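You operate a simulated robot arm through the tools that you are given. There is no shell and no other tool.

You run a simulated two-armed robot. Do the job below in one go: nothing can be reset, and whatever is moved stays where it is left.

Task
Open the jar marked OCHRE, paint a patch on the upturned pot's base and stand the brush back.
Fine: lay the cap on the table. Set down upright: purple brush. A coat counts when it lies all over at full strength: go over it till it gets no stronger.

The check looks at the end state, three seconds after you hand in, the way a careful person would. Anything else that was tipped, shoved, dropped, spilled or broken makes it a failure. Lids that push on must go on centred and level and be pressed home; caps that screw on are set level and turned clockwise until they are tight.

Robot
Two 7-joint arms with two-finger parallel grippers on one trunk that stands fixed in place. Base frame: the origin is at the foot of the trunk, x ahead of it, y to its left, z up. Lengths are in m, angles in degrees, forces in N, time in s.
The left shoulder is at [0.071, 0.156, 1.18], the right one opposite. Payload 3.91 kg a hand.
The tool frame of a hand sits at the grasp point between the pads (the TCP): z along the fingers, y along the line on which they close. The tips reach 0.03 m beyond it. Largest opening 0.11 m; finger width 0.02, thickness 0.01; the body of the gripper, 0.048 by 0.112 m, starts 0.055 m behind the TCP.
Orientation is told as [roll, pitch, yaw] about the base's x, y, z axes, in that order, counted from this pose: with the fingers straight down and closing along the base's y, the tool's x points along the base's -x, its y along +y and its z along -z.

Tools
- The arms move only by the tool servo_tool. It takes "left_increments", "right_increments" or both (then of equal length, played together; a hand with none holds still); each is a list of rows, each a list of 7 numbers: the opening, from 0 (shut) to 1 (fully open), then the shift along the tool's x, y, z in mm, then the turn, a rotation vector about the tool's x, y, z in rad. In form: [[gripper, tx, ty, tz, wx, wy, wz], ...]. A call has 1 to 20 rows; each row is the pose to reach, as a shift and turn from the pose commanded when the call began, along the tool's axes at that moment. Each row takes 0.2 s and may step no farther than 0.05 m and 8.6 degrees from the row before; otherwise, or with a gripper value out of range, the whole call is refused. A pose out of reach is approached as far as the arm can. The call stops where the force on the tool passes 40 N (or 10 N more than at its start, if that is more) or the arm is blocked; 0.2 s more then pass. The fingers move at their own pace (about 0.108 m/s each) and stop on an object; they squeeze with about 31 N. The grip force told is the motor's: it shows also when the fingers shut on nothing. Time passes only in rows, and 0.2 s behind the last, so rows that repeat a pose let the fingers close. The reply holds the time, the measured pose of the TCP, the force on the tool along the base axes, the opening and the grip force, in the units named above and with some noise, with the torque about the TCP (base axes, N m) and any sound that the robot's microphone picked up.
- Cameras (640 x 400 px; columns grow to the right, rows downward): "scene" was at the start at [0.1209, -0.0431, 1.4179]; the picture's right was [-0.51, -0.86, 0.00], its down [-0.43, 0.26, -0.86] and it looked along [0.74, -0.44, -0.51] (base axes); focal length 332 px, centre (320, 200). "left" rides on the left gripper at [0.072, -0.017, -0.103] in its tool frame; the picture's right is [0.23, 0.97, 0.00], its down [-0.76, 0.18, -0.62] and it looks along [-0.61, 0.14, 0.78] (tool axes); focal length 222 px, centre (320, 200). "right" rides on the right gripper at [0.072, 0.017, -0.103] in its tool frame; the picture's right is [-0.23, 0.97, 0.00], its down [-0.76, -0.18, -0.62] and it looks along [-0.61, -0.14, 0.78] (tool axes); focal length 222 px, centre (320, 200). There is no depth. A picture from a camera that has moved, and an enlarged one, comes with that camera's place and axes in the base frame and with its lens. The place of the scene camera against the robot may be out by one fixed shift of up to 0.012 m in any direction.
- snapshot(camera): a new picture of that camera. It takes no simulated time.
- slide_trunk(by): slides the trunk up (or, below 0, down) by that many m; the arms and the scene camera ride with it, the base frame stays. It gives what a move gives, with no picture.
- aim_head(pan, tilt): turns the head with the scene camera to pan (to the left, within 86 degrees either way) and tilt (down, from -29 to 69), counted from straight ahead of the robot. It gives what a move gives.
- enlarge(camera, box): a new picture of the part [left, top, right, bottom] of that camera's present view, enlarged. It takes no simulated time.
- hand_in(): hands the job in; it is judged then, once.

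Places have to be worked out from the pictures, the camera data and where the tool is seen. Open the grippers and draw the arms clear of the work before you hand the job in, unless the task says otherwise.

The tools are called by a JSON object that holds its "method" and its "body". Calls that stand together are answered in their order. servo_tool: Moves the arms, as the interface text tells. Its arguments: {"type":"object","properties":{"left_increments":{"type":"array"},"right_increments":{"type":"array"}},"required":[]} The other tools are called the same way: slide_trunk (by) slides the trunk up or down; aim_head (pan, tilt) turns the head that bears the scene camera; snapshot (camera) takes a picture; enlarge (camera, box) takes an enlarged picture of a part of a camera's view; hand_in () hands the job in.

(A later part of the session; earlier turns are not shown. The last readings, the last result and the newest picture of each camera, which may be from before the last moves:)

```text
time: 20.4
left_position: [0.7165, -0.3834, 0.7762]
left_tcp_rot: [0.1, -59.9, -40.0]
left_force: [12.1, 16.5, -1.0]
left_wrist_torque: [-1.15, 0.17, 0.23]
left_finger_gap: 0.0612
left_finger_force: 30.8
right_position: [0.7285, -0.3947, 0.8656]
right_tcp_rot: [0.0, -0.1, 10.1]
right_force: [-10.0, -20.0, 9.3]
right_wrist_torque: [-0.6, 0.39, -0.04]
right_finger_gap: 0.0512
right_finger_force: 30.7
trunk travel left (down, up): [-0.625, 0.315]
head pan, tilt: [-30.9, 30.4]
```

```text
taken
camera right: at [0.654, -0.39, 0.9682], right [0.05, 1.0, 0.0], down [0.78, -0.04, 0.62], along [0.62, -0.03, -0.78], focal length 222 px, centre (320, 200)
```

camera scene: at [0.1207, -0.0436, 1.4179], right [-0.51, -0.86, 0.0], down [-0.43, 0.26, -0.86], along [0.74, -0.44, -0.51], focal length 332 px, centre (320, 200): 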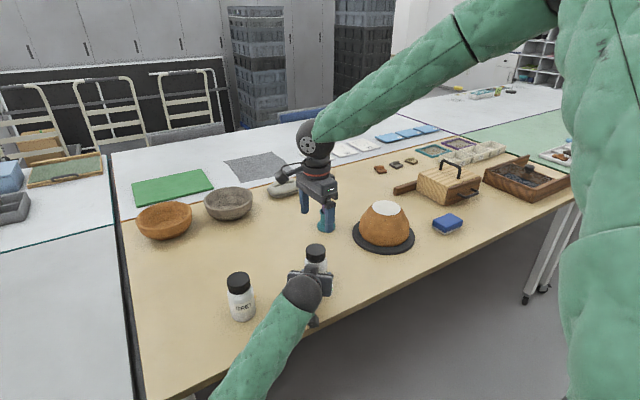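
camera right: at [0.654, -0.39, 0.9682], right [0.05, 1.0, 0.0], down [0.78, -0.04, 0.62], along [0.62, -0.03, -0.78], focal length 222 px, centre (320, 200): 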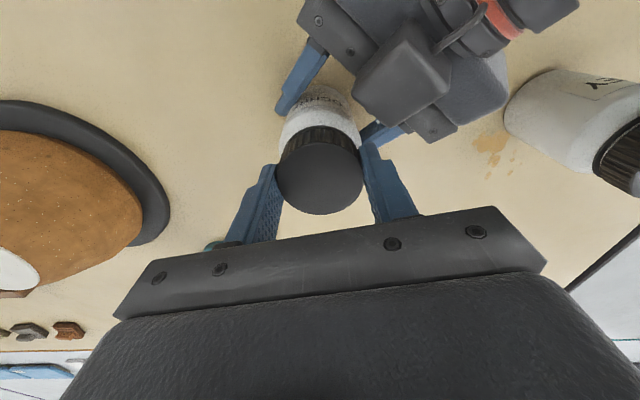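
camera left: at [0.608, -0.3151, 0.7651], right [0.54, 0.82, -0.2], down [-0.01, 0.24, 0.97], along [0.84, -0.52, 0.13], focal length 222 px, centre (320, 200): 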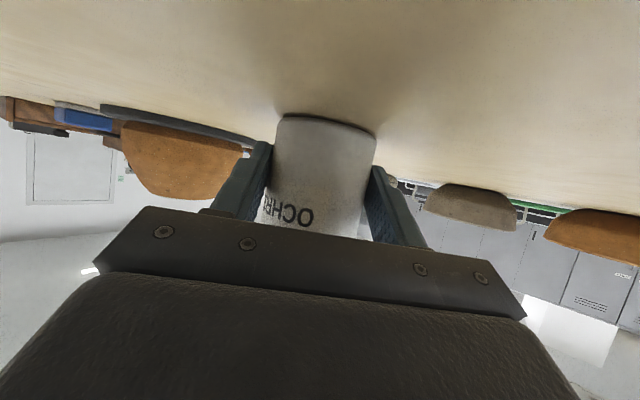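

95° done; sideways load is only ~1-2 mm of misalignment, cap is slowly rising. I release, shift the axis ~1.5 mm, rotate back to yaw -85° and regrip.

{"method": "servo_tool", "body": {"right_increments": [[0.5, 0, 0, 0, 0, 0, 0], [0.65, 1.4, -1.1, 0, 0, 0, 0], [0.65, 1.4, -1.1, 0, 0, 0, 0], [0.65, 1.4, -1.1, 0, 0, 0, 0.1382], [0.65, 1.4, -1.1, 0, 0, 0, 0.2763], [0.65, 1.4, -1.1, 0, 0, 0, 0.4145], [0.65, 1.4, -1.1, 0, 0, 0, 0.5527], [0.65, 1.4, -1.1, 0, 0, 0, 0.6908], [0.65, 1.4, -1.1, 0, 0, 0, 0.829], [0.65, 1.4, -1.1, 0, 0, 0, 0.9672], [0.65, 1.4, -1.1, 0, 0, 0, 1.1053], [0.65, 1.4, -1.1, 0, 0, 0, 1.2435], [0.65, 1.4, -1.1, 0, 0, 0, 1.3817], [0.65, 1.4, -1.1, 0, 0, 0, 1.5198], [0.65, 1.4, -1.1, 0, 0, 0, 1.658], [0.65, 1.4, -1.1, 0, 0, 0, 1.658]]}}

{"method": "enlarge", "body": {"camera": "right", "box": [240, 80, 400, 240]}}

{"method": "snapshot", "body": {"camera": "left"}}

```text
time: 23.8
left_position: [0.7153, -0.3836, 0.7756]
left_tcp_rot: [0.0, -59.9, -40.0]
left_force: [-0.5, -1.2, -0.2]
left_wrist_torque: [0.03, -0.08, -0.05]
left_finger_gap: 0.0612
left_finger_force: 30.8
right_position: [0.7247, -0.3939, 0.8658]
right_tcp_rot: [0.1, 0.0, -85.1]
right_force: [0.2, 0.2, 0.7]
right_wrist_torque: [0.05, 0.01, 0.01]
right_finger_gap: 0.0713
right_finger_force: 0.0
trunk travel left (down, up): [-0.625, 0.315]
head pan, tilt: [-30.9, 30.4]
```

```text
2.50 times, centred on (320, 160) of right
camera zoom: at [0.7373, -0.3223, 0.9677], right [0.99, -0.14, 0.0], down [-0.11, -0.77, 0.62], along [-0.09, -0.62, -0.78], focal length 555 px, centre (320, 300)
```

zoom: 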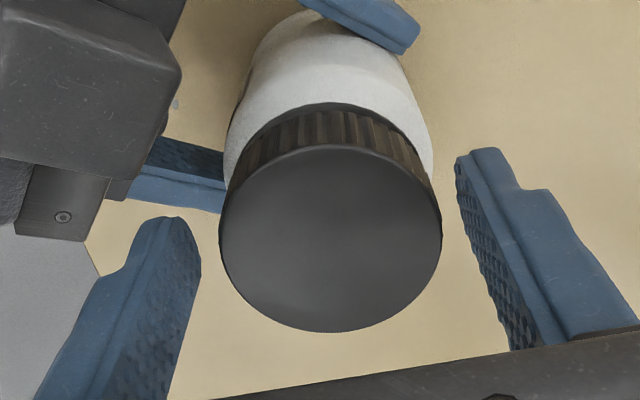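

```text
taken
camera left: at [0.608, -0.3152, 0.7649], right [0.54, 0.82, -0.2], down [-0.01, 0.24, 0.97], along [0.84, -0.52, 0.13], focal length 222 px, centre (320, 200)
```

left: 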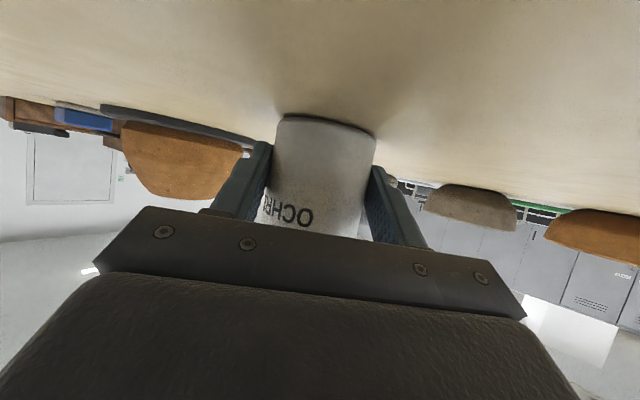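

Vision and the closing forces together put the cap axis at about (0.7284, -0.394), so my last shift overshot. I move back onto it and close again.

{"method": "servo_tool", "body": {"right_increments": [[0.65, 1.3, 2.0, -0.5, 0, 0, 0], [0.65, 1.3, 2.0, -0.5, 0, 0, 0], [0.5, 1.3, 2.0, -0.5, 0, 0, 0], [0, 1.3, 2.0, -0.5, 0, 0, 0], [0, 1.3, 2.0, -0.5, 0, 0, 0], [0, 1.3, 2.0, -0.5, 0, 0, 0]]}}

{"method": "enlarge", "body": {"camera": "right", "box": [240, 80, 400, 240]}}

```text
time: 25.2
left_position: [0.7144, -0.384, 0.7756]
left_tcp_rot: [0.1, -59.9, -40.0]
left_force: [-10.6, 1.3, 0.2]
left_wrist_torque: [-0.1, -0.55, -0.1]
left_finger_gap: 0.0609
left_finger_force: 30.6
right_position: [0.7285, -0.3938, 0.8648]
right_tcp_rot: [0.0, 0.0, -85.1]
right_force: [9.4, -1.2, -0.2]
right_wrist_torque: [0.0, -0.29, 0.04]
right_finger_gap: 0.0511
right_finger_force: 30.8
trunk travel left (down, up): [-0.625, 0.315]
head pan, tilt: [-30.9, 30.4]
```

```text
2.50 times, centred on (320, 160) of right
camera zoom: at [0.739, -0.3204, 0.9684], right [0.99, -0.14, 0.0], down [-0.11, -0.77, 0.62], along [-0.09, -0.62, -0.78], focal length 555 px, centre (320, 300)
```

zoom: 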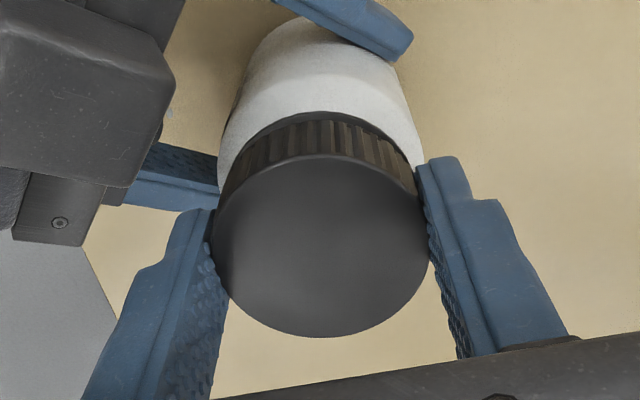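

A 9 N push toward +x shows about 1 mm offset; I add that shift and turn another 95° counter-clockwise with a small lift.

{"method": "servo_tool", "body": {"right_increments": [[0, 0, 1, 0, 0, 0, -0.1382], [0, 0, 1, -0.1, 0, 0, -0.2763], [0, 0, 1, -0.2, 0, 0, -0.4145], [0, 0, 1, -0.3, 0, 0, -0.5527], [0, 0, 1, -0.4, 0, 0, -0.6908], [0, 0, 1, -0.5, 0, 0, -0.829], [0, 0, 1, -0.6, 0, 0, -0.9672], [0, 0, 1, -0.7, 0, 0, -1.1053], [0, 0, 1, -0.8, 0, 0, -1.2435], [0, 0, 1, -0.9, 0, 0, -1.3817], [0, 0, 1, -0.95, 0, 0, -1.5198], [0, 0, 1, -1, 0, 0, -1.658]]}}

{"method": "enlarge", "body": {"camera": "right", "box": [240, 80, 400, 240]}}

{"method": "snapshot", "body": {"camera": "left"}}

```text
time: 27.8
left_position: [0.7154, -0.383, 0.7748]
left_tcp_rot: [-0.1, -59.9, -39.9]
left_force: [20.8, 4.7, 0.2]
left_wrist_torque: [-0.54, 0.67, 0.26]
left_finger_gap: 0.0608
left_finger_force: 31.0
right_position: [0.7289, -0.3947, 0.8662]
right_tcp_rot: [0.0, 0.0, 10.1]
right_force: [-18.9, -6.3, 1.8]
right_wrist_torque: [-0.1, 0.8, -0.01]
right_finger_gap: 0.0511
right_finger_force: 30.9
trunk travel left (down, up): [-0.625, 0.315]
head pan, tilt: [-30.9, 30.4]
```

```text
2.50 times, centred on (320, 160) of right
camera zoom: at [0.655, -0.3907, 0.9692], right [0.05, 1.0, 0.0], down [0.78, -0.04, 0.62], along [0.62, -0.03, -0.78], focal length 555 px, centre (320, 300)
```

zoom: 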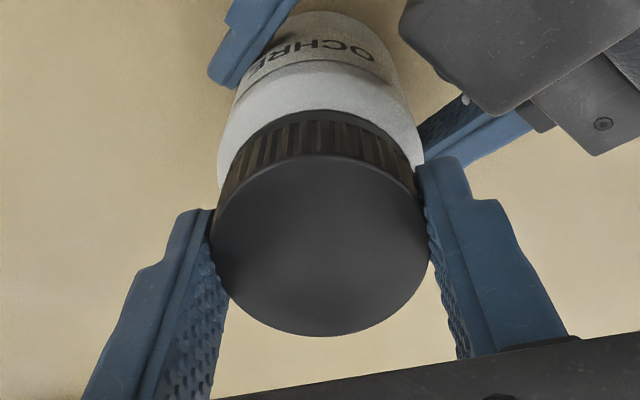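

```text
taken
camera left: at [0.6085, -0.3147, 0.7649], right [0.54, 0.82, -0.2], down [-0.01, 0.24, 0.97], along [0.84, -0.52, 0.13], focal length 222 px, centre (320, 200)
```

left: 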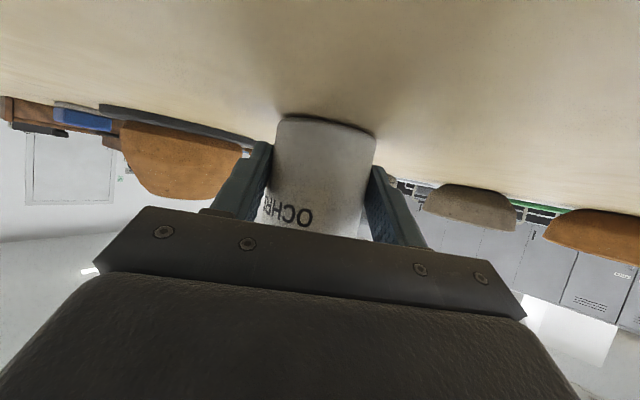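

190° so far and the jar remains still. I open, rotate back and regrip in one call.

{"method": "servo_tool", "body": {"right_increments": [[0.5, 0, 0, 0, 0, 0, 0], [0.65, 0, 0, 0, 0, 0, 0], [0.65, 0, 0, 0, 0, 0, 0], [0.65, 0, 0, 0, 0, 0, 0.1382], [0.65, 0, 0, 0, 0, 0, 0.2763], [0.65, 0, 0, 0, 0, 0, 0.4145], [0.65, 0, 0, 0, 0, 0, 0.5527], [0.65, 0, 0, 0, 0, 0, 0.6908], [0.65, 0, 0, 0, 0, 0, 0.829], [0.65, 0, 0, 0, 0, 0, 0.9672], [0.65, 0, 0, 0, 0, 0, 1.1053], [0.65, 0, 0, 0, 0, 0, 1.2435], [0.65, 0, 0, 0, 0, 0, 1.3817], [0.65, 0, 0, 0, 0, 0, 1.5198], [0.65, 0, 0, 0, 0, 0, 1.658], [0.5, 0, 0, 0, 0, 0, 1.658], [0, 0, 0, 0, 0, 0, 1.658], [0, 0, 0, 0, 0, 0, 1.658], [0, 0, 0, 0, 0, 0, 1.658]]}}

{"method": "enlarge", "body": {"camera": "right", "box": [240, 80, 400, 240]}}

```text
time: 31.8
left_position: [0.7164, -0.3842, 0.7769]
left_tcp_rot: [0.0, -59.9, -40.0]
left_force: [4.3, -1.2, -0.7]
left_wrist_torque: [0.13, 0.32, 0.04]
left_finger_gap: 0.0612
left_finger_force: 30.6
right_position: [0.7282, -0.3936, 0.8665]
right_tcp_rot: [-0.2, 0.0, -85.0]
right_force: [-6.6, 1.1, 0.3]
right_wrist_torque: [0.06, 0.15, 0.01]
right_finger_gap: 0.0516
right_finger_force: 30.7
trunk travel left (down, up): [-0.625, 0.315]
head pan, tilt: [-30.9, 30.4]
```

```text
2.50 times, centred on (320, 160) of right
camera zoom: at [0.7402, -0.3205, 0.9698], right [0.99, -0.14, 0.0], down [-0.11, -0.77, 0.62], along [-0.09, -0.62, -0.78], focal length 555 px, centre (320, 300)
```

zoom: 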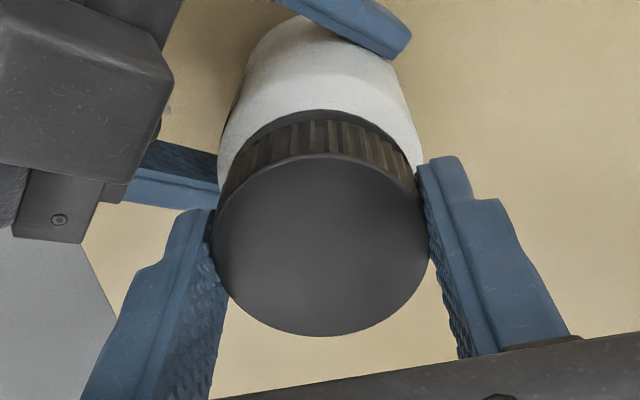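

Regripped with low side load. I turn a further 95° counter-clockwise with about 1 mm lift.

{"method": "servo_tool", "body": {"right_increments": [[0, 0, -0.5, 0, 0, 0, -0.1382], [0, 0, -0.5, -0.1, 0, 0, -0.2763], [0, 0, -0.5, -0.2, 0, 0, -0.4145], [0, 0, -0.5, -0.3, 0, 0, -0.5527], [0, 0, -0.5, -0.4, 0, 0, -0.6908], [0, 0, -0.5, -0.5, 0, 0, -0.829], [0, 0, -0.5, -0.6, 0, 0, -0.9672], [0, 0, -0.5, -0.7, 0, 0, -1.1053], [0, 0, -0.5, -0.8, 0, 0, -1.2435], [0, 0, -0.5, -0.9, 0, 0, -1.3817], [0, 0, -0.5, -0.95, 0, 0, -1.5198], [0, 0, -0.5, -1, 0, 0, -1.658]]}}

{"method": "enlarge", "body": {"camera": "right", "box": [240, 80, 400, 240]}}

{"method": "snapshot", "body": {"camera": "left"}}

```text
time: 34.4
left_position: [0.716, -0.3844, 0.7763]
left_tcp_rot: [0.1, -60.0, -40.1]
left_force: [4.4, 5.1, 1.1]
left_wrist_torque: [-0.4, 0.31, 0.16]
left_finger_gap: 0.0611
left_finger_force: 30.5
right_position: [0.7271, -0.3936, 0.8681]
right_tcp_rot: [0.0, 0.1, 10.2]
right_force: [-4.6, -6.2, -1.2]
right_wrist_torque: [-0.12, 0.1, -0.07]
right_finger_gap: 0.052
right_finger_force: 31.0
trunk travel left (down, up): [-0.625, 0.315]
head pan, tilt: [-30.9, 30.4]
```

```text
2.50 times, centred on (320, 160) of right
camera zoom: at [0.6543, -0.3902, 0.9708], right [0.05, 1.0, 0.0], down [0.78, -0.04, 0.62], along [0.62, -0.03, -0.78], focal length 555 px, centre (320, 300)
```

zoom: 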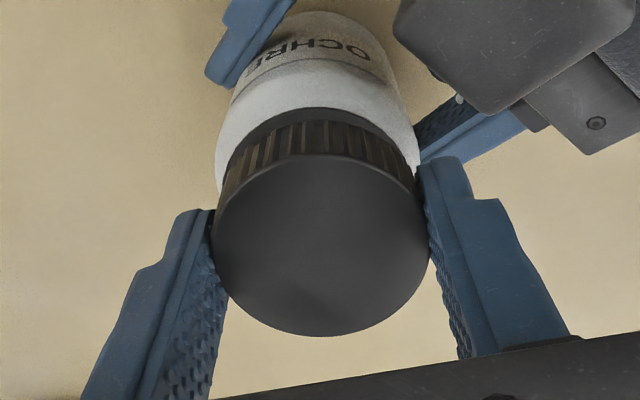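

```text
taken
camera left: at [0.6082, -0.3152, 0.7649], right [0.54, 0.82, -0.2], down [-0.01, 0.24, 0.97], along [0.84, -0.52, 0.13], focal length 222 px, centre (320, 200)
```

left: 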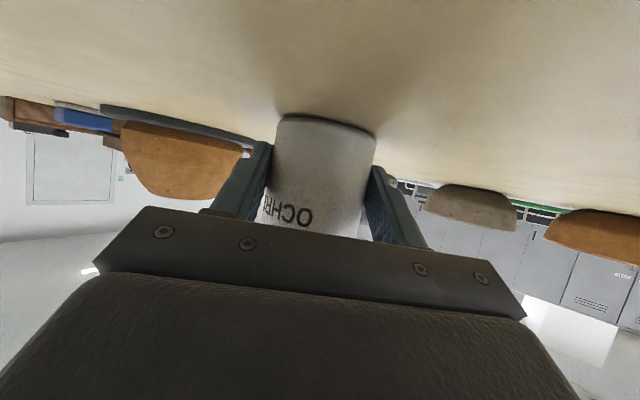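

285° turned. I test with a small 2 mm lift whether the cap is free yet, watching the vertical force.

{"method": "servo_tool", "body": {"right_increments": [[0, 0, 0, -1, 0, 0, 0], [0, 0, 0, -2, 0, 0, 0], [0, 0, 0, -2, 0, 0, 0]]}}

{"method": "enlarge", "body": {"camera": "right", "box": [240, 80, 400, 240]}}

```text
time: 35.2
left_position: [0.7151, -0.3838, 0.7755]
left_tcp_rot: [0.0, -59.9, -40.1]
left_force: [2.7, 4.7, 0.4]
left_wrist_torque: [-0.39, 0.19, 0.09]
left_finger_gap: 0.0609
left_finger_force: 31.1
right_position: [0.7286, -0.3927, 0.8696]
right_tcp_rot: [0.0, 0.0, 10.1]
right_force: [-2.5, -4.2, -1.3]
right_wrist_torque: [-0.12, 0.04, -0.02]
right_finger_gap: 0.0515
right_finger_force: 31.0
trunk travel left (down, up): [-0.625, 0.315]
head pan, tilt: [-30.9, 30.4]
```

```text
2.50 times, centred on (320, 160) of right
camera zoom: at [0.6544, -0.3902, 0.9726], right [0.06, 1.0, 0.0], down [0.78, -0.04, 0.62], along [0.62, -0.03, -0.78], focal length 555 px, centre (320, 300)
```

zoom: 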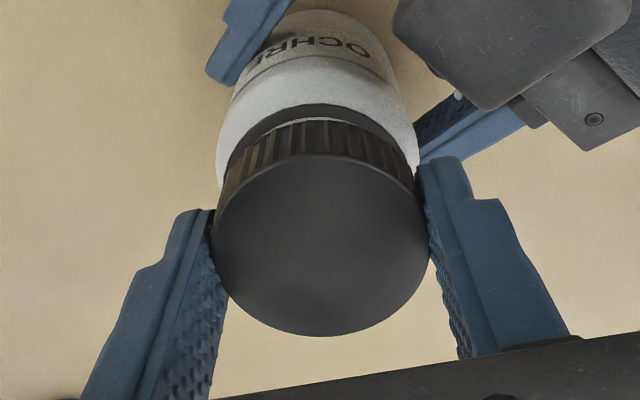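

The cap came up with the hand almost without force and a pale gap shows below it, so it is free. I lift it straight up.

{"method": "servo_tool", "body": {"right_increments": [[0, 0, 0, -3, 0, 0, 0], [0, 0, 0, -6, 0, 0, 0], [0, 0, 0, -9, 0, 0, 0], [0, 0, 0, -14, 0, 0, 0], [0, 0, 0, -22, 0, 0, 0], [0, 0, 0, -34, 0, 0, 0], [0, 0, 0, -50, 0, 0, 0], [0, 0, 0, -70, 0, 0, 0], [0, 0, 0, -90, 0, 0, 0]]}}

{"method": "snapshot", "body": {"camera": "right"}}

{"method": "enlarge", "body": {"camera": "scene", "box": [230, 160, 400, 320]}}

{"method": "snapshot", "body": {"camera": "left"}}

```text
time: 37.2
left_position: [0.7145, -0.3813, 0.776]
left_tcp_rot: [0.0, -59.9, -39.9]
left_force: [0.0, 0.4, 0.0]
left_wrist_torque: [0.07, 0.01, 0.05]
left_finger_gap: 0.061
left_finger_force: 30.6
right_position: [0.7283, -0.392, 0.9597]
right_tcp_rot: [-0.1, 0.0, 10.0]
right_force: [0.5, 0.2, 0.2]
right_wrist_torque: [-0.02, -0.04, -0.01]
right_finger_gap: 0.0516
right_finger_force: 31.2
trunk travel left (down, up): [-0.625, 0.315]
head pan, tilt: [-30.9, 30.4]
```

```text
taken
camera right: at [0.6551, -0.3894, 1.0637], right [0.05, 1.0, 0.0], down [0.78, -0.04, 0.62], along [0.62, -0.03, -0.78], focal length 222 px, centre (320, 200)
```

right: 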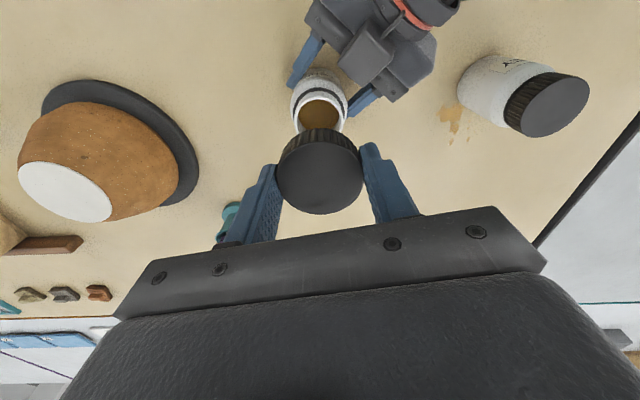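

```text
2.50 times, centred on (315, 240) of scene
camera zoom: at [0.1208, -0.0431, 1.4179], right [-0.51, -0.86, 0.0], down [-0.43, 0.26, -0.86], along [0.74, -0.44, -0.51], focal length 830 px, centre (332, 100)
```

zoom: 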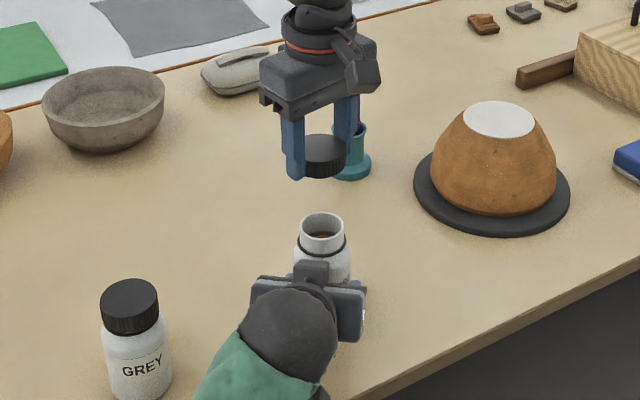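

```text
taken
camera left: at [0.608, -0.3149, 0.7648], right [0.54, 0.82, -0.2], down [-0.01, 0.24, 0.97], along [0.84, -0.52, 0.13], focal length 222 px, centre (320, 200)
```

left: 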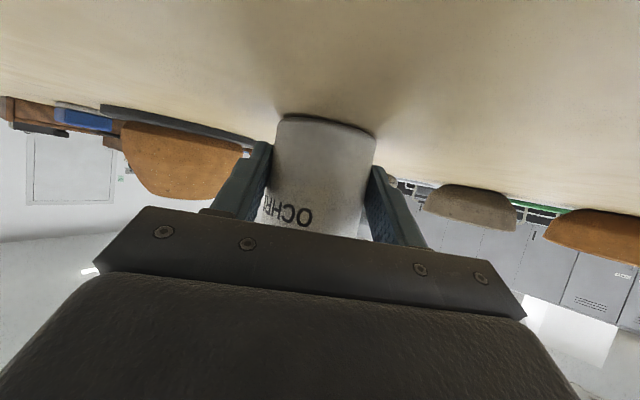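

The jar is open with ochre paint inside. I carry the cap over to a free stretch of table near (0.84, -0.29) and go down to just above it.

{"method": "servo_tool", "body": {"right_increments": [[0, -20, 13, -5, 0, 0, 0], [0, -52, 33, -5, 0, 0, 0], [0, -90, 57, -5, 0, 0, 0], [0, -128, 82, 0, 0, 0, 0], [0, -128, 82, 40, 0, 0, 0], [0, -128, 82, 80, 0, 0, 0], [0, -128, 82, 120, 0, 0, 0], [0, -128, 82, 150, 0, 0, 0], [0, -128, 82, 170, 0, 0, 0], [0, -128, 82, 180, 0, 0, 0], [0, -128, 82, 180, 0, 0, 0]]}}

{"method": "snapshot", "body": {"camera": "right"}}

{"method": "enlarge", "body": {"camera": "scene", "box": [210, 160, 380, 320]}}

```text
time: 39.6
left_position: [0.7171, -0.3837, 0.7767]
left_tcp_rot: [0.0, -59.8, -40.0]
left_force: [0.2, 0.7, 0.3]
left_wrist_torque: [0.06, -0.04, 0.04]
left_finger_gap: 0.0608
left_finger_force: 31.6
right_position: [0.8172, -0.3077, 0.8182]
right_tcp_rot: [0.0, 0.0, 10.0]
right_force: [-0.6, -0.8, 0.4]
right_wrist_torque: [0.02, -0.03, -0.01]
right_finger_gap: 0.0519
right_finger_force: 30.9
right hand out of reach, approached as far as the arm can: row 7, 8, 9, 10, 11
trunk travel left (down, up): [-0.625, 0.315]
head pan, tilt: [-30.9, 30.4]
```

```text
taken
camera right: at [0.7441, -0.3045, 0.9204], right [0.05, 1.0, 0.0], down [0.78, -0.04, 0.62], along [0.62, -0.03, -0.78], focal length 222 px, centre (320, 200)
```

right: 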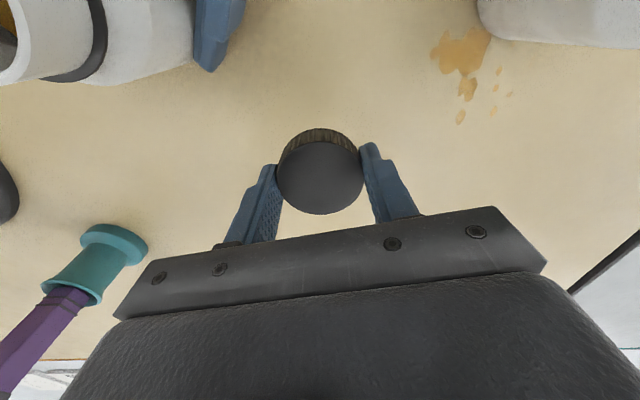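

```text
2.50 times, centred on (295, 240) of scene
camera zoom: at [0.1212, -0.0432, 1.4179], right [-0.51, -0.86, 0.0], down [-0.43, 0.26, -0.86], along [0.74, -0.44, -0.51], focal length 830 px, centre (382, 100)
```

zoom: 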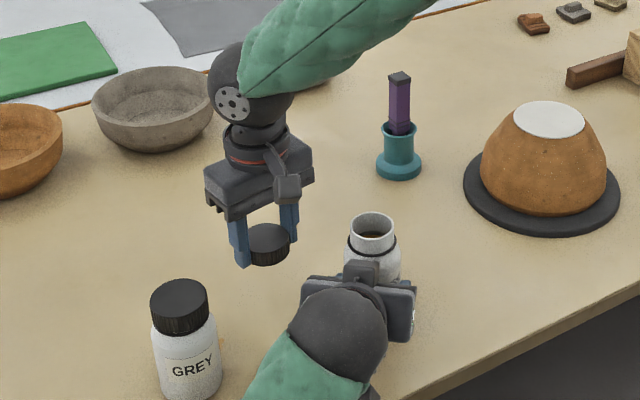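

The right arm can't get lower that far out at this trunk height. Since the cap is off, I release the jar with the left hand and back it straight off; then I can lower the trunk.

{"method": "servo_tool", "body": {"left_increments": [[0.7, 0, 0, 0, 0, 0, 0], [1, 0, 0, 0, 0, 0, 0], [1, 0, 0, 0, 0, 0, 0], [1, 0, 0, 0, 0, 0, 0], [1, 0, 0, -15, 0, 0, 0], [1, 0, 0, -35, 0, 0, 0], [1, 0, 0, -60, 0, 0, 0], [1, 0, 0, -90, 0, 0, 0], [1, 0, 0, -120, 0, 0, 0], [1, 0, 0, -160, 0, 0, 0], [1, 0, 0, -200, 0, 0, 0]]}}

{"method": "snapshot", "body": {"camera": "left"}}

{"method": "snapshot", "body": {"camera": "scene"}}

```text
time: 42.0
left_position: [0.584, -0.2709, 0.8781]
left_tcp_rot: [0.0, -60.0, -40.0]
left_force: [0.7, 1.0, -0.7]
left_wrist_torque: [0.02, 0.0, 0.0]
left_finger_gap: 0.1101
left_finger_force: 0.0
right_position: [0.8165, -0.3069, 0.8176]
right_tcp_rot: [0.1, 0.0, 10.0]
right_force: [-0.5, 0.2, 0.0]
right_wrist_torque: [-0.01, 0.03, 0.01]
right_finger_gap: 0.0519
right_finger_force: 31.0
trunk travel left (down, up): [-0.625, 0.315]
head pan, tilt: [-30.9, 30.4]
```

```text
taken
camera left: at [0.4757, -0.2024, 0.8661], right [0.54, 0.82, -0.2], down [-0.01, 0.24, 0.97], along [0.84, -0.52, 0.13], focal length 222 px, centre (320, 200)
```

left: 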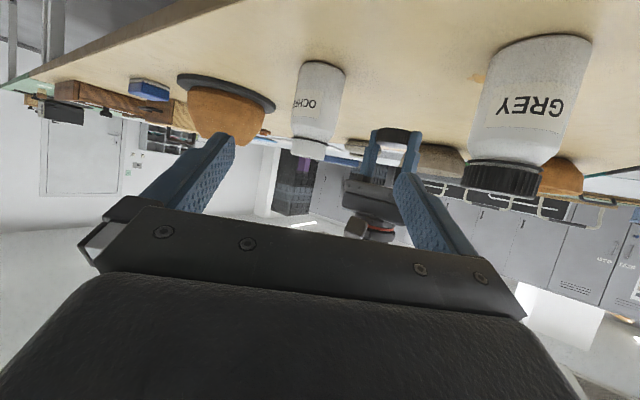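

```text
taken
camera scene: at [0.1205, -0.043, 1.418], right [-0.51, -0.86, 0.0], down [-0.43, 0.26, -0.86], along [0.74, -0.44, -0.51], focal length 332 px, centre (320, 200)
```

scene: 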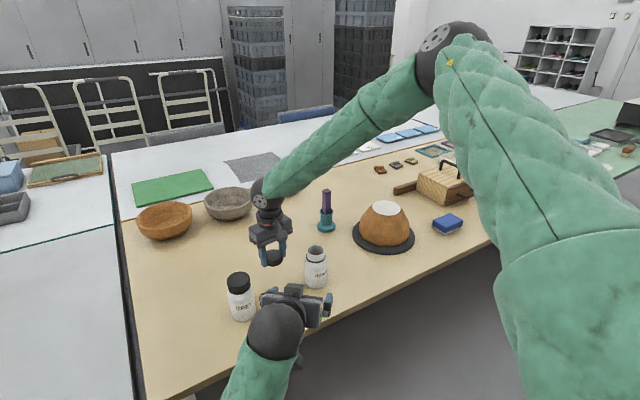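

The jar stands still and open. I move the left hand up and away to the left, and raise the right hand with the cap before lowering the trunk.

{"method": "servo_tool", "body": {"left_increments": [[1, -10, 5, -15, 0, 0, 0], [1, -20, 15, -40, 0, 0, 0], [1, -25, 33, -75, 0, 0, 0], [1, -29, 55, -112, 0, 0, 0], [1, -32, 77, -150, 0, 0, 0], [1, -34, 99, -190, 0, 0, 0], [1, -36, 121, -230, 0, 0, 0], [1, -38, 143, -265, 0, 0, 0], [1, -38, 165, -300, 0, 0, 0], [1, -38, 170, -333, 0, 0, 0]], "right_increments": [[0, 5, 0, -15, 0, 0, 0], [0, 10, 0, -35, 0, 0, 0], [0, 15, 0, -55, 0, 0, 0], [0, 20, 0, -75, 0, 0, 0], [0, 20, 0, -95, 0, 0, 0], [0, 20, 0, -115, 0, 0, 0], [0, 20, 0, -135, 0, 0, 0], [0, 20, 0, -155, 0, 0, 0], [0, 20, 0, -170, 0, 0, 0], [0, 20, 0, -170, 0, 0, 0]]}}

{"method": "snapshot", "body": {"camera": "scene"}}

```text
time: 44.2
left_position: [0.5694, 0.0016, 1.0776]
left_tcp_rot: [-0.2, -59.7, -40.0]
left_force: [0.4, -0.2, -0.1]
left_wrist_torque: [-0.02, 0.0, 0.03]
left_finger_gap: 0.1097
left_finger_force: 0.1
left hand out of reach, approached as far as the arm can: row 7, 8, 9, 10
right_position: [0.7919, -0.3141, 0.9863]
right_tcp_rot: [0.0, 0.1, 9.9]
right_force: [-0.1, 0.5, 0.8]
right_wrist_torque: [0.03, 0.04, 0.02]
right_finger_gap: 0.0517
right_finger_force: 31.2
trunk travel left (down, up): [-0.625, 0.315]
head pan, tilt: [-30.9, 30.4]
```

```text
taken
camera scene: at [0.1218, -0.0435, 1.4178], right [-0.51, -0.86, 0.0], down [-0.43, 0.26, -0.86], along [0.74, -0.44, -0.51], focal length 332 px, centre (320, 200)
```

scene: 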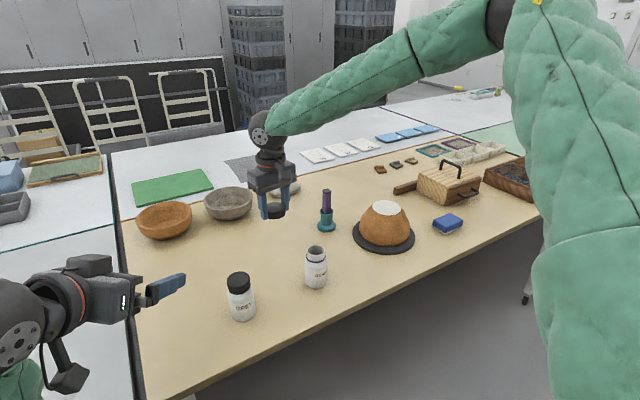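

Both hands are clear. I lower the trunk by 0.15 m to improve low reach.

{"method": "slide_trunk", "body": {"by": -0.15}}

{"method": "snapshot", "body": {"camera": "scene"}}

{"method": "snapshot", "body": {"camera": "right"}}

```text
time: 46.0
left_position: [0.5688, 0.0017, 0.9273]
left_tcp_rot: [-0.1, -59.8, -40.0]
left_force: [0.2, 0.1, 0.0]
left_wrist_torque: [0.01, -0.01, 0.02]
left_finger_gap: 0.1099
left_finger_force: 0.0
right_position: [0.7923, -0.3126, 0.8375]
right_tcp_rot: [0.1, -0.1, 10.0]
right_force: [-0.9, 0.4, -0.3]
right_wrist_torque: [0.04, -0.03, 0.0]
right_finger_gap: 0.0517
right_finger_force: 31.3
trunk travel left (down, up): [-0.475, 0.465]
head pan, tilt: [-30.9, 30.4]
```

```text
taken
camera scene: at [0.1206, -0.0429, 1.2681], right [-0.51, -0.86, 0.0], down [-0.43, 0.26, -0.86], along [0.74, -0.44, -0.51], focal length 332 px, centre (320, 200)
```

scene: 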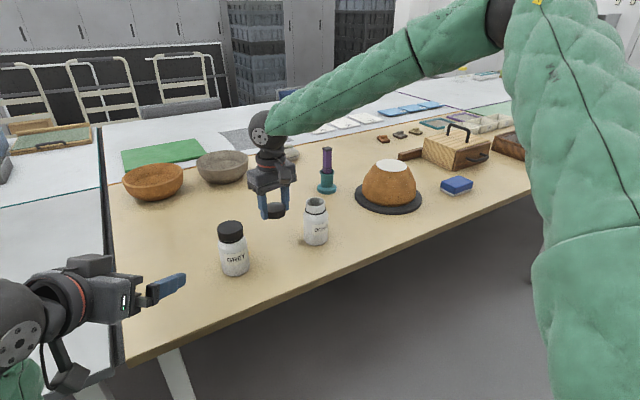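

```text
taken
camera right: at [0.7182, -0.3101, 0.9404], right [0.05, 1.0, 0.0], down [0.78, -0.04, 0.62], along [0.62, -0.03, -0.78], focal length 222 px, centre (320, 200)
```

right: 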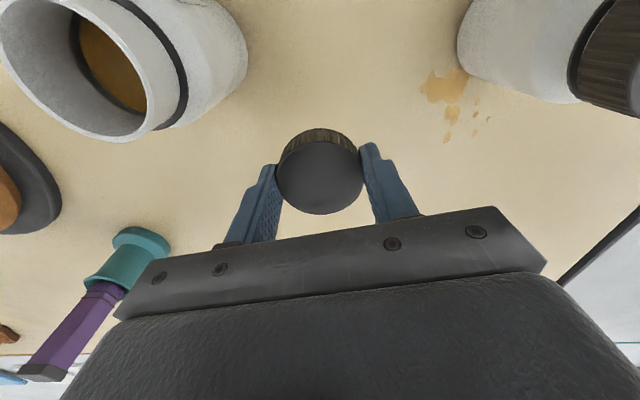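

Now I move the cap to about (0.85, -0.28) and go down to a few millimetres above the table.

{"method": "servo_tool", "body": {"right_increments": [[0, -30, 11, 0, 0, 0, 0], [0, -63, 22, 0, 0, 0, 0], [0, -63, 22, 20, 0, 0, 0], [0, -63, 22, 38, 0, 0, 0], [0, -63, 22, 50, 0, 0, 0], [0, -63, 22, 58, 0, 0, 0], [0, -63, 22, 58, 0, 0, 0]]}}

{"method": "snapshot", "body": {"camera": "right"}}

{"method": "enlarge", "body": {"camera": "scene", "box": [220, 140, 340, 260]}}

```text
time: 47.5
left_position: [0.5674, 0.0023, 0.9271]
left_tcp_rot: [-0.2, -60.0, -39.9]
left_force: [0.4, 0.1, -0.3]
left_wrist_torque: [0.0, -0.04, -0.02]
left_finger_gap: 0.1097
left_finger_force: 0.1
right_position: [0.8518, -0.2825, 0.7787]
right_tcp_rot: [0.0, -0.1, 10.0]
right_force: [-0.1, -0.4, -0.4]
right_wrist_torque: [0.02, 0.01, 0.0]
right_finger_gap: 0.0517
right_finger_force: 31.1
trunk travel left (down, up): [-0.475, 0.465]
head pan, tilt: [-30.9, 30.4]
```

```text
taken
camera right: at [0.7774, -0.279, 0.8816], right [0.06, 1.0, 0.0], down [0.78, -0.04, 0.62], along [0.62, -0.03, -0.78], focal length 222 px, centre (320, 200)
```

right: 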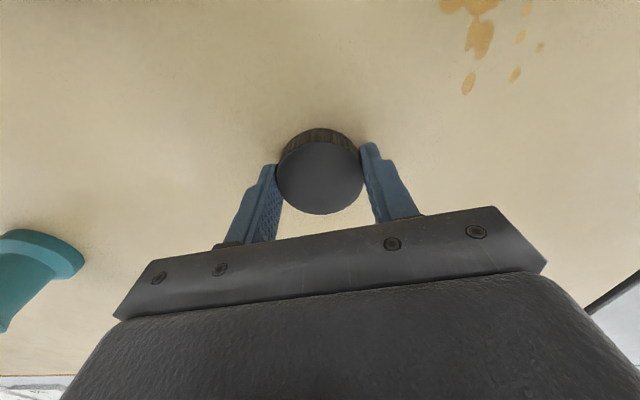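

```text
3.33 times, centred on (280, 200) of scene
camera zoom: at [0.1209, -0.0429, 1.2679], right [-0.51, -0.86, 0.0], down [-0.43, 0.26, -0.86], along [0.74, -0.44, -0.51], focal length 1106 px, centre (453, 200)
```

zoom: 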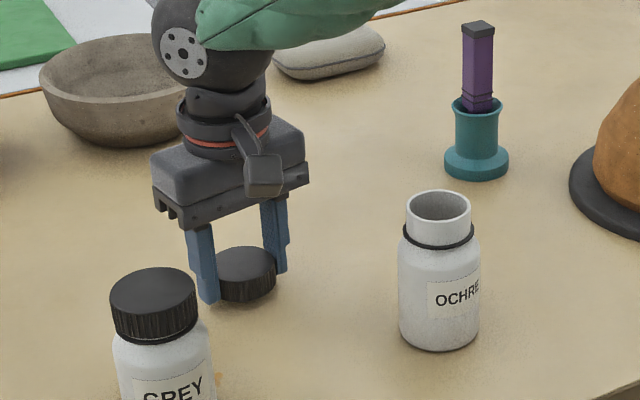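

The cap hovers a few mm above the table. I lower in small steps, watching the vertical force for contact.

{"method": "servo_tool", "body": {"right_increments": [[0, 0, 0, 2, 0, 0, 0], [0, 0, 0, 4, 0, 0, 0], [0, 0, 0, 5, 0, 0, 0], [0, 0, 0, 6, 0, 0, 0]]}}

```text
time: 48.5
left_position: [0.5681, 0.0008, 0.9274]
left_tcp_rot: [-0.1, -59.8, -40.0]
left_force: [0.2, -0.3, 0.3]
left_wrist_torque: [0.01, -0.02, 0.0]
left_finger_gap: 0.1099
left_finger_force: 0.1
right_position: [0.8492, -0.2813, 0.772]
right_tcp_rot: [0.1, 0.0, 10.0]
right_force: [-0.2, 0.1, -0.9]
right_wrist_torque: [0.0, 0.01, 0.01]
right_finger_gap: 0.0519
right_finger_force: 31.6
trunk travel left (down, up): [-0.475, 0.465]
head pan, tilt: [-30.9, 30.4]
```

No contact yet at z≈0.773. I go down another few millimetres.

{"method": "servo_tool", "body": {"right_increments": [[0, 0, 0, 1, 0, 0, 0], [0, 0, 0, 2, 0, 0, 0], [0, 0, 0, 3, 0, 0, 0]]}}

{"method": "snapshot", "body": {"camera": "right"}}

```text
time: 49.4
left_position: [0.5674, 0.0015, 0.9279]
left_tcp_rot: [-0.1, -60.0, -40.0]
left_force: [1.4, 0.0, 0.6]
left_wrist_torque: [-0.01, -0.01, 0.0]
left_finger_gap: 0.1099
left_finger_force: 0.2
right_position: [0.8493, -0.281, 0.77]
right_tcp_rot: [0.0, 0.1, 10.1]
right_force: [0.6, -0.6, 0.6]
right_wrist_torque: [0.0, -0.01, -0.02]
right_finger_gap: 0.0518
right_finger_force: 30.9
trunk travel left (down, up): [-0.475, 0.465]
head pan, tilt: [-30.9, 30.4]
```

```text
taken
camera right: at [0.7761, -0.2779, 0.8733], right [0.06, 1.0, 0.0], down [0.78, -0.04, 0.62], along [0.62, -0.03, -0.78], focal length 222 px, centre (320, 200)
```

right: 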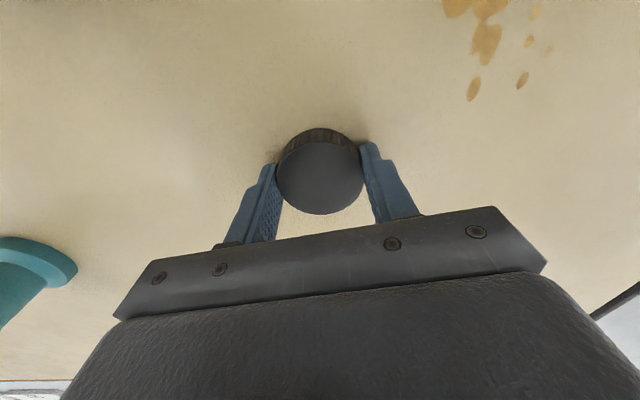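

Still no contact (tips at ~0.740). I lower a bit more in 1 mm steps.

{"method": "servo_tool", "body": {"right_increments": [[0, 0, 0, 1, 0, 0, 0], [0, 0, 0, 2, 0, 0, 0], [0, 0, 0, 3, 0, 0, 0], [0, 0, 0, 3, 0, 0, 0]]}}

{"method": "enlarge", "body": {"camera": "right", "box": [230, 90, 410, 240]}}

```text
time: 50.4
left_position: [0.5666, 0.0016, 0.9293]
left_tcp_rot: [0.0, -60.1, -40.2]
left_force: [-0.3, -0.2, -0.2]
left_wrist_torque: [0.0, 0.02, 0.0]
left_finger_gap: 0.1103
left_finger_force: 0.1
right_position: [0.8503, -0.2811, 0.7699]
right_tcp_rot: [0.0, -0.1, 10.0]
right_force: [-3.4, -3.9, 22.0]
right_wrist_torque: [-0.06, 0.33, 0.2]
right_finger_gap: 0.0517
right_finger_force: 31.3
trunk travel left (down, up): [-0.475, 0.465]
head pan, tilt: [-30.9, 30.4]
```

```text
2.67 times, centred on (320, 165) of right
camera zoom: at [0.7757, -0.2778, 0.8731], right [0.06, 1.0, 0.0], down [0.78, -0.04, 0.62], along [0.62, -0.03, -0.78], focal length 592 px, centre (320, 293)
```

zoom: 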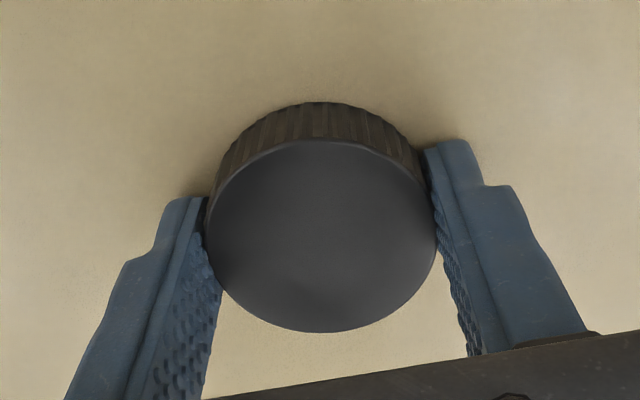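

Contact with 22 N: the table is at z≈0.740. I ease up 2 mm, open the fingers and rise off the cap.

{"method": "servo_tool", "body": {"right_increments": [[0, 0, 0, -2, 0, 0, 0], [0.3, 0, 0, -2, 0, 0, 0], [0.7, 0, 0, -2, 0, 0, 0], [0.9, 0, 0, -2, 0, 0, 0], [0.9, 0, 0, -10, 0, 0, 0], [0.9, 0, 0, -30, 0, 0, 0], [0.9, 0, 0, -60, 0, 0, 0], [0.9, 0, 0, -100, 0, 0, 0], [0.9, 0, 0, -140, 0, 0, 0]]}}

{"method": "snapshot", "body": {"camera": "right"}}

{"method": "snapshot", "body": {"camera": "scene"}}

```text
time: 52.4
left_position: [0.568, 0.0021, 0.9283]
left_tcp_rot: [-0.2, -59.8, -40.0]
left_force: [0.6, 0.4, 0.6]
left_wrist_torque: [0.0, -0.01, -0.04]
left_finger_gap: 0.1099
left_finger_force: 0.1
right_position: [0.8491, -0.2817, 0.906]
right_tcp_rot: [0.0, 0.0, 10.1]
right_force: [-0.1, -0.4, 0.4]
right_wrist_torque: [0.05, -0.01, -0.02]
right_finger_gap: 0.099
right_finger_force: 0.1
trunk travel left (down, up): [-0.475, 0.465]
head pan, tilt: [-30.9, 30.4]
```

```text
taken
camera right: at [0.7753, -0.2782, 1.0093], right [0.05, 1.0, 0.0], down [0.78, -0.04, 0.62], along [0.62, -0.03, -0.78], focal length 222 px, centre (320, 200)
```

right: 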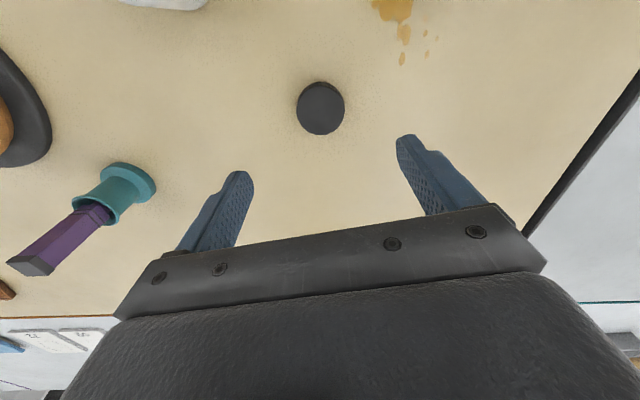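

```text
taken
camera scene: at [0.1201, -0.0427, 1.268], right [-0.51, -0.86, 0.0], down [-0.43, 0.26, -0.86], along [0.74, -0.44, -0.51], focal length 332 px, centre (320, 200)
```

scene: 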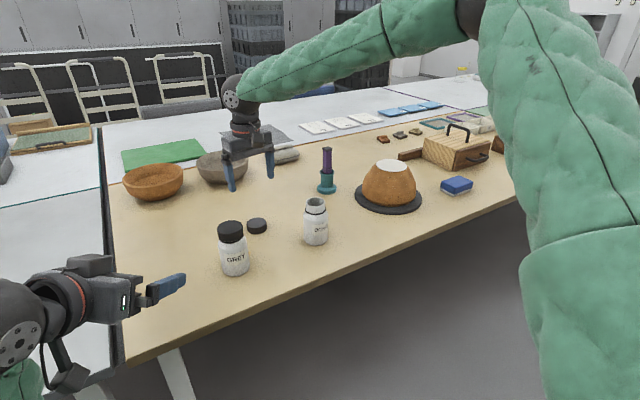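

The cap lies flat on the table. Next I move the right hand up and over toward the brush at yaw 0 to view its handle from above.

{"method": "servo_tool", "body": {"right_increments": [[1, 5, -10, -40, 0, 0, 0.03], [1, 14, -50, -70, 0, 0, 0.06], [1, 24, -90, -95, 0, 0, 0.09], [1, 34, -130, -110, 0, 0, 0.12], [1, 44, -170, -110, 0, 0, 0.15], [1, 54, -210, -110, 0, 0, 0.1745], [1, 62, -245, -110, 0, 0, 0.1745], [1, 68, -272, -110, 0, 0, 0.1745], [1, 68, -272, -110, 0, 0, 0.1745]]}}

{"method": "snapshot", "body": {"camera": "right"}}

{"method": "snapshot", "body": {"camera": "scene"}}

```text
refused: row 2 steps farther than a row can; nothing moved
```

```text
taken
camera right: at [0.7753, -0.2782, 1.0093], right [0.05, 1.0, 0.0], down [0.78, -0.04, 0.62], along [0.62, -0.03, -0.78], focal length 222 px, centre (320, 200)
```

right: 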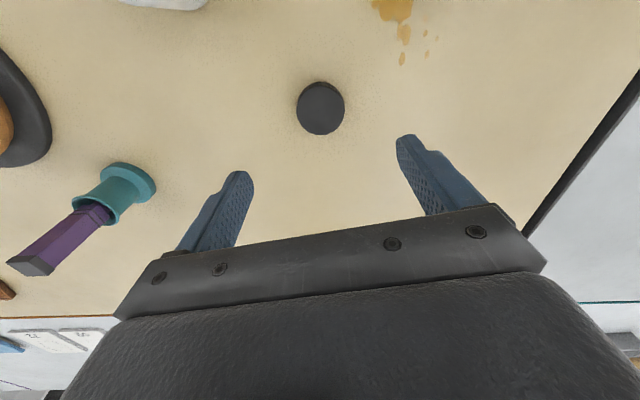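

```text
taken
camera scene: at [0.1201, -0.0427, 1.268], right [-0.51, -0.86, 0.0], down [-0.43, 0.26, -0.86], along [0.74, -0.44, -0.51], focal length 332 px, centre (320, 200)
```

scene: 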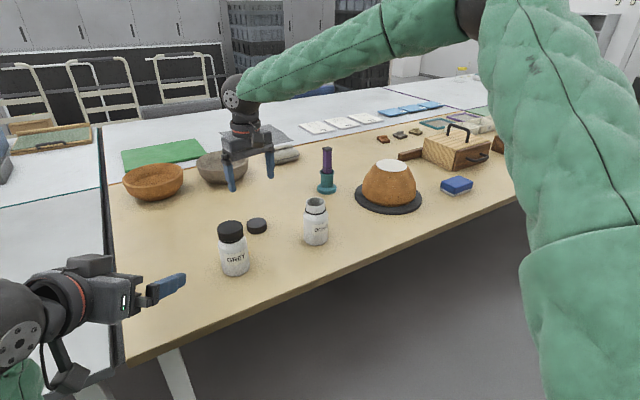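

That was refused for a step just over 50 mm; I replay it with smaller steps.

{"method": "servo_tool", "body": {"right_increments": [[1, 4, -8, -35, 0, 0, 0.03], [1, 10, -35, -65, 0, 0, 0.06], [1, 18, -70, -90, 0, 0, 0.09], [1, 27, -110, -108, 0, 0, 0.12], [1, 37, -150, -110, 0, 0, 0.15], [1, 47, -190, -110, 0, 0, 0.1745], [1, 56, -230, -110, 0, 0, 0.1745], [1, 64, -255, -110, 0, 0, 0.1745], [1, 68, -272, -110, 0, 0, 0.1745], [1, 68, -272, -110, 0, 0, 0.1745]]}}

{"method": "snapshot", "body": {"camera": "right"}}

{"method": "snapshot", "body": {"camera": "scene"}}

```text
time: 54.5
left_position: [0.5685, 0.0026, 0.9282]
left_tcp_rot: [-0.1, -60.0, -40.0]
left_force: [0.0, 0.7, -0.6]
left_wrist_torque: [-0.03, 0.0, -0.01]
left_finger_gap: 0.1099
left_finger_force: 0.2
right_position: [0.8314, -0.5611, 1.0158]
right_tcp_rot: [-0.1, 0.0, 0.0]
right_force: [0.2, -0.1, 0.1]
right_wrist_torque: [-0.01, -0.01, 0.04]
right_finger_gap: 0.1099
right_finger_force: 0.1
trunk travel left (down, up): [-0.475, 0.465]
head pan, tilt: [-30.9, 30.4]
```

```text
taken
camera right: at [0.7586, -0.5447, 1.1197], right [0.23, 0.97, 0.0], down [0.76, -0.18, 0.62], along [0.61, -0.14, -0.78], focal length 222 px, centre (320, 200)
```

right: 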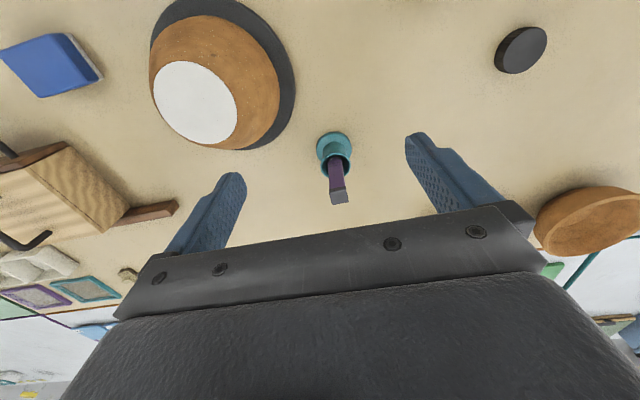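

```text
taken
camera scene: at [0.1208, -0.0428, 1.2679], right [-0.51, -0.86, 0.0], down [-0.43, 0.26, -0.86], along [0.74, -0.44, -0.51], focal length 332 px, centre (320, 200)
```

scene: 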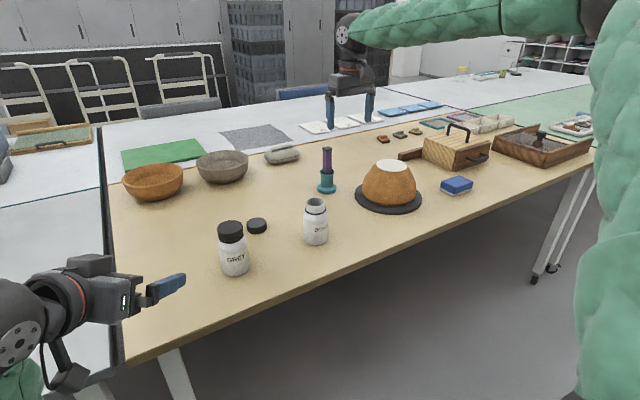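

The arm reaches well now; the brush stands ahead of the fingers. I enlarge the brush and the pot from this view.

{"method": "enlarge", "body": {"camera": "right", "box": [300, 120, 370, 215]}}

{"method": "enlarge", "body": {"camera": "right", "box": [140, 0, 310, 160]}}

{"method": "enlarge", "body": {"camera": "scene", "box": [300, 140, 350, 200]}}

```text
4.21 times, centred on (335, 168) of right
camera zoom: at [0.7586, -0.5447, 1.1197], right [0.23, 0.97, 0.0], down [0.76, -0.18, 0.62], along [0.61, -0.14, -0.78], focal length 935 px, centre (257, 337)
```

zoom: 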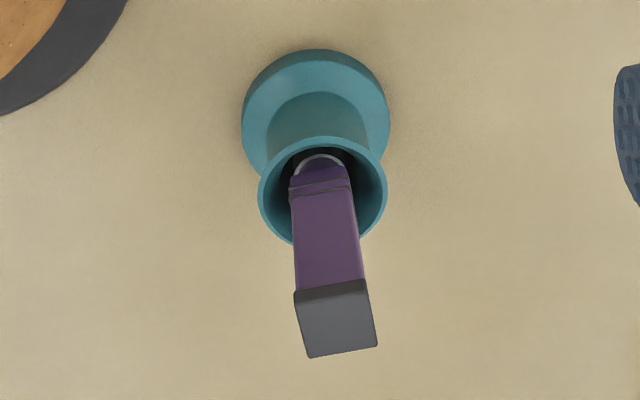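

```text
2.50 times, centred on (225, 80) of right
camera zoom: at [0.7586, -0.5447, 1.1197], right [0.23, 0.97, 0.0], down [0.76, -0.18, 0.62], along [0.61, -0.14, -0.78], focal length 555 px, centre (558, 500)
```

zoom: 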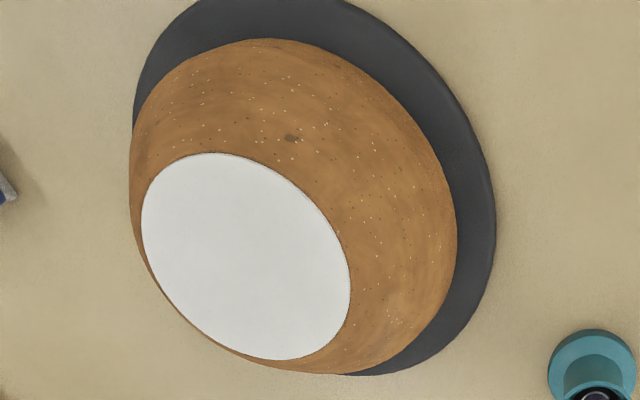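

```text
6.67 times, centred on (325, 170) of scene
camera zoom: at [0.1208, -0.0428, 1.2679], right [-0.51, -0.86, 0.0], down [-0.43, 0.26, -0.86], along [0.74, -0.44, -0.51], focal length 2212 px, centre (287, 400)
```

zoom: 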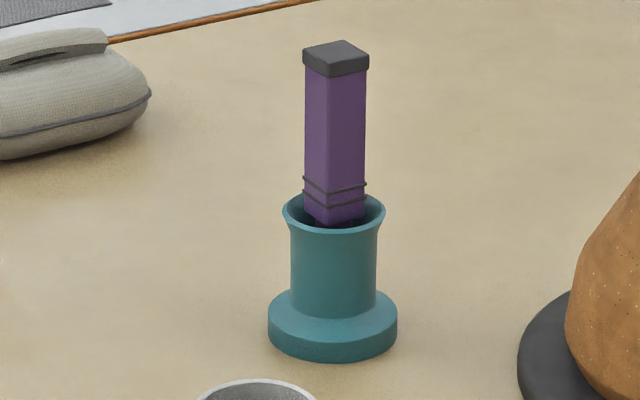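

The brush handle is axis-aligned (~20 mm wide in y), top at about (0.94, -0.562, 0.883), cup rim at z≈0.80. I pitch the right hand 50° forward with fingers partly closed and stage it in front of the brush.

{"method": "servo_tool", "body": {"right_increments": [[0.7, 2, 0, 12, 0, -0.1247, 0], [0.5, 4, 0, 24, 0, -0.2493, 0], [0.5, 6, 0, 36, 0, -0.374, 0], [0.5, 8, 0, 48, 0, -0.4987, 0], [0.5, 10, 0, 60, 0, -0.6233, 0], [0.5, 11, -1, 73, 0, -0.748, 0], [0.5, 11, -1, 86, 0, -0.8727, 0], [0.5, 11, -1, 86, 0, -0.8727, 0]]}}

{"method": "snapshot", "body": {"camera": "right"}}

{"method": "snapshot", "body": {"camera": "scene"}}

```text
time: 56.4
left_position: [0.5675, 0.0012, 0.9277]
left_tcp_rot: [-0.1, -59.8, -39.8]
left_force: [0.0, 0.2, -0.3]
left_wrist_torque: [-0.01, -0.03, -0.02]
left_finger_gap: 0.1101
left_finger_force: 0.1
right_position: [0.819, -0.5601, 0.9319]
right_tcp_rot: [0.1, -50.1, -0.1]
right_force: [-0.4, -0.8, -0.2]
right_wrist_torque: [0.0, 0.0, 0.0]
right_finger_gap: 0.0552
right_finger_force: 0.0
trunk travel left (down, up): [-0.475, 0.465]
head pan, tilt: [-30.9, 30.4]
```

```text
taken
camera right: at [0.6941, -0.5445, 0.943], right [0.15, 0.97, 0.17], down [0.01, -0.18, 0.98], along [0.99, -0.14, -0.04], focal length 222 px, centre (320, 200)
```

right: 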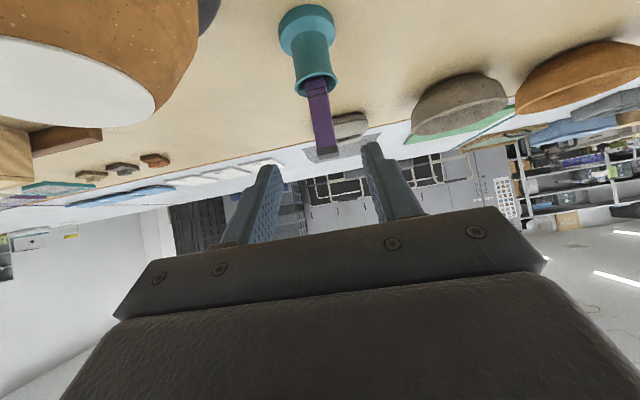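

```text
taken
camera scene: at [0.1207, -0.0426, 1.268], right [-0.51, -0.86, 0.0], down [-0.43, 0.26, -0.86], along [0.74, -0.44, -0.51], focal length 332 px, centre (320, 200)
```

scene: 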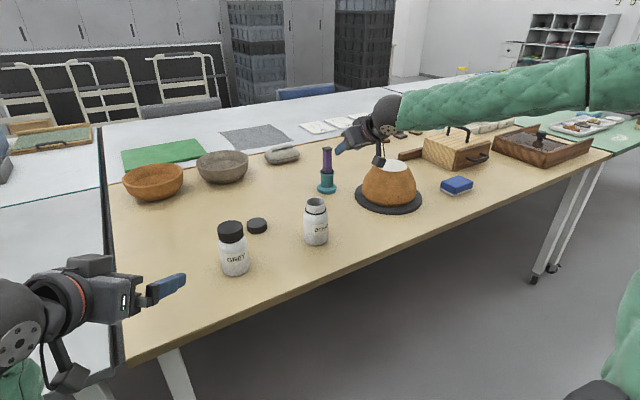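

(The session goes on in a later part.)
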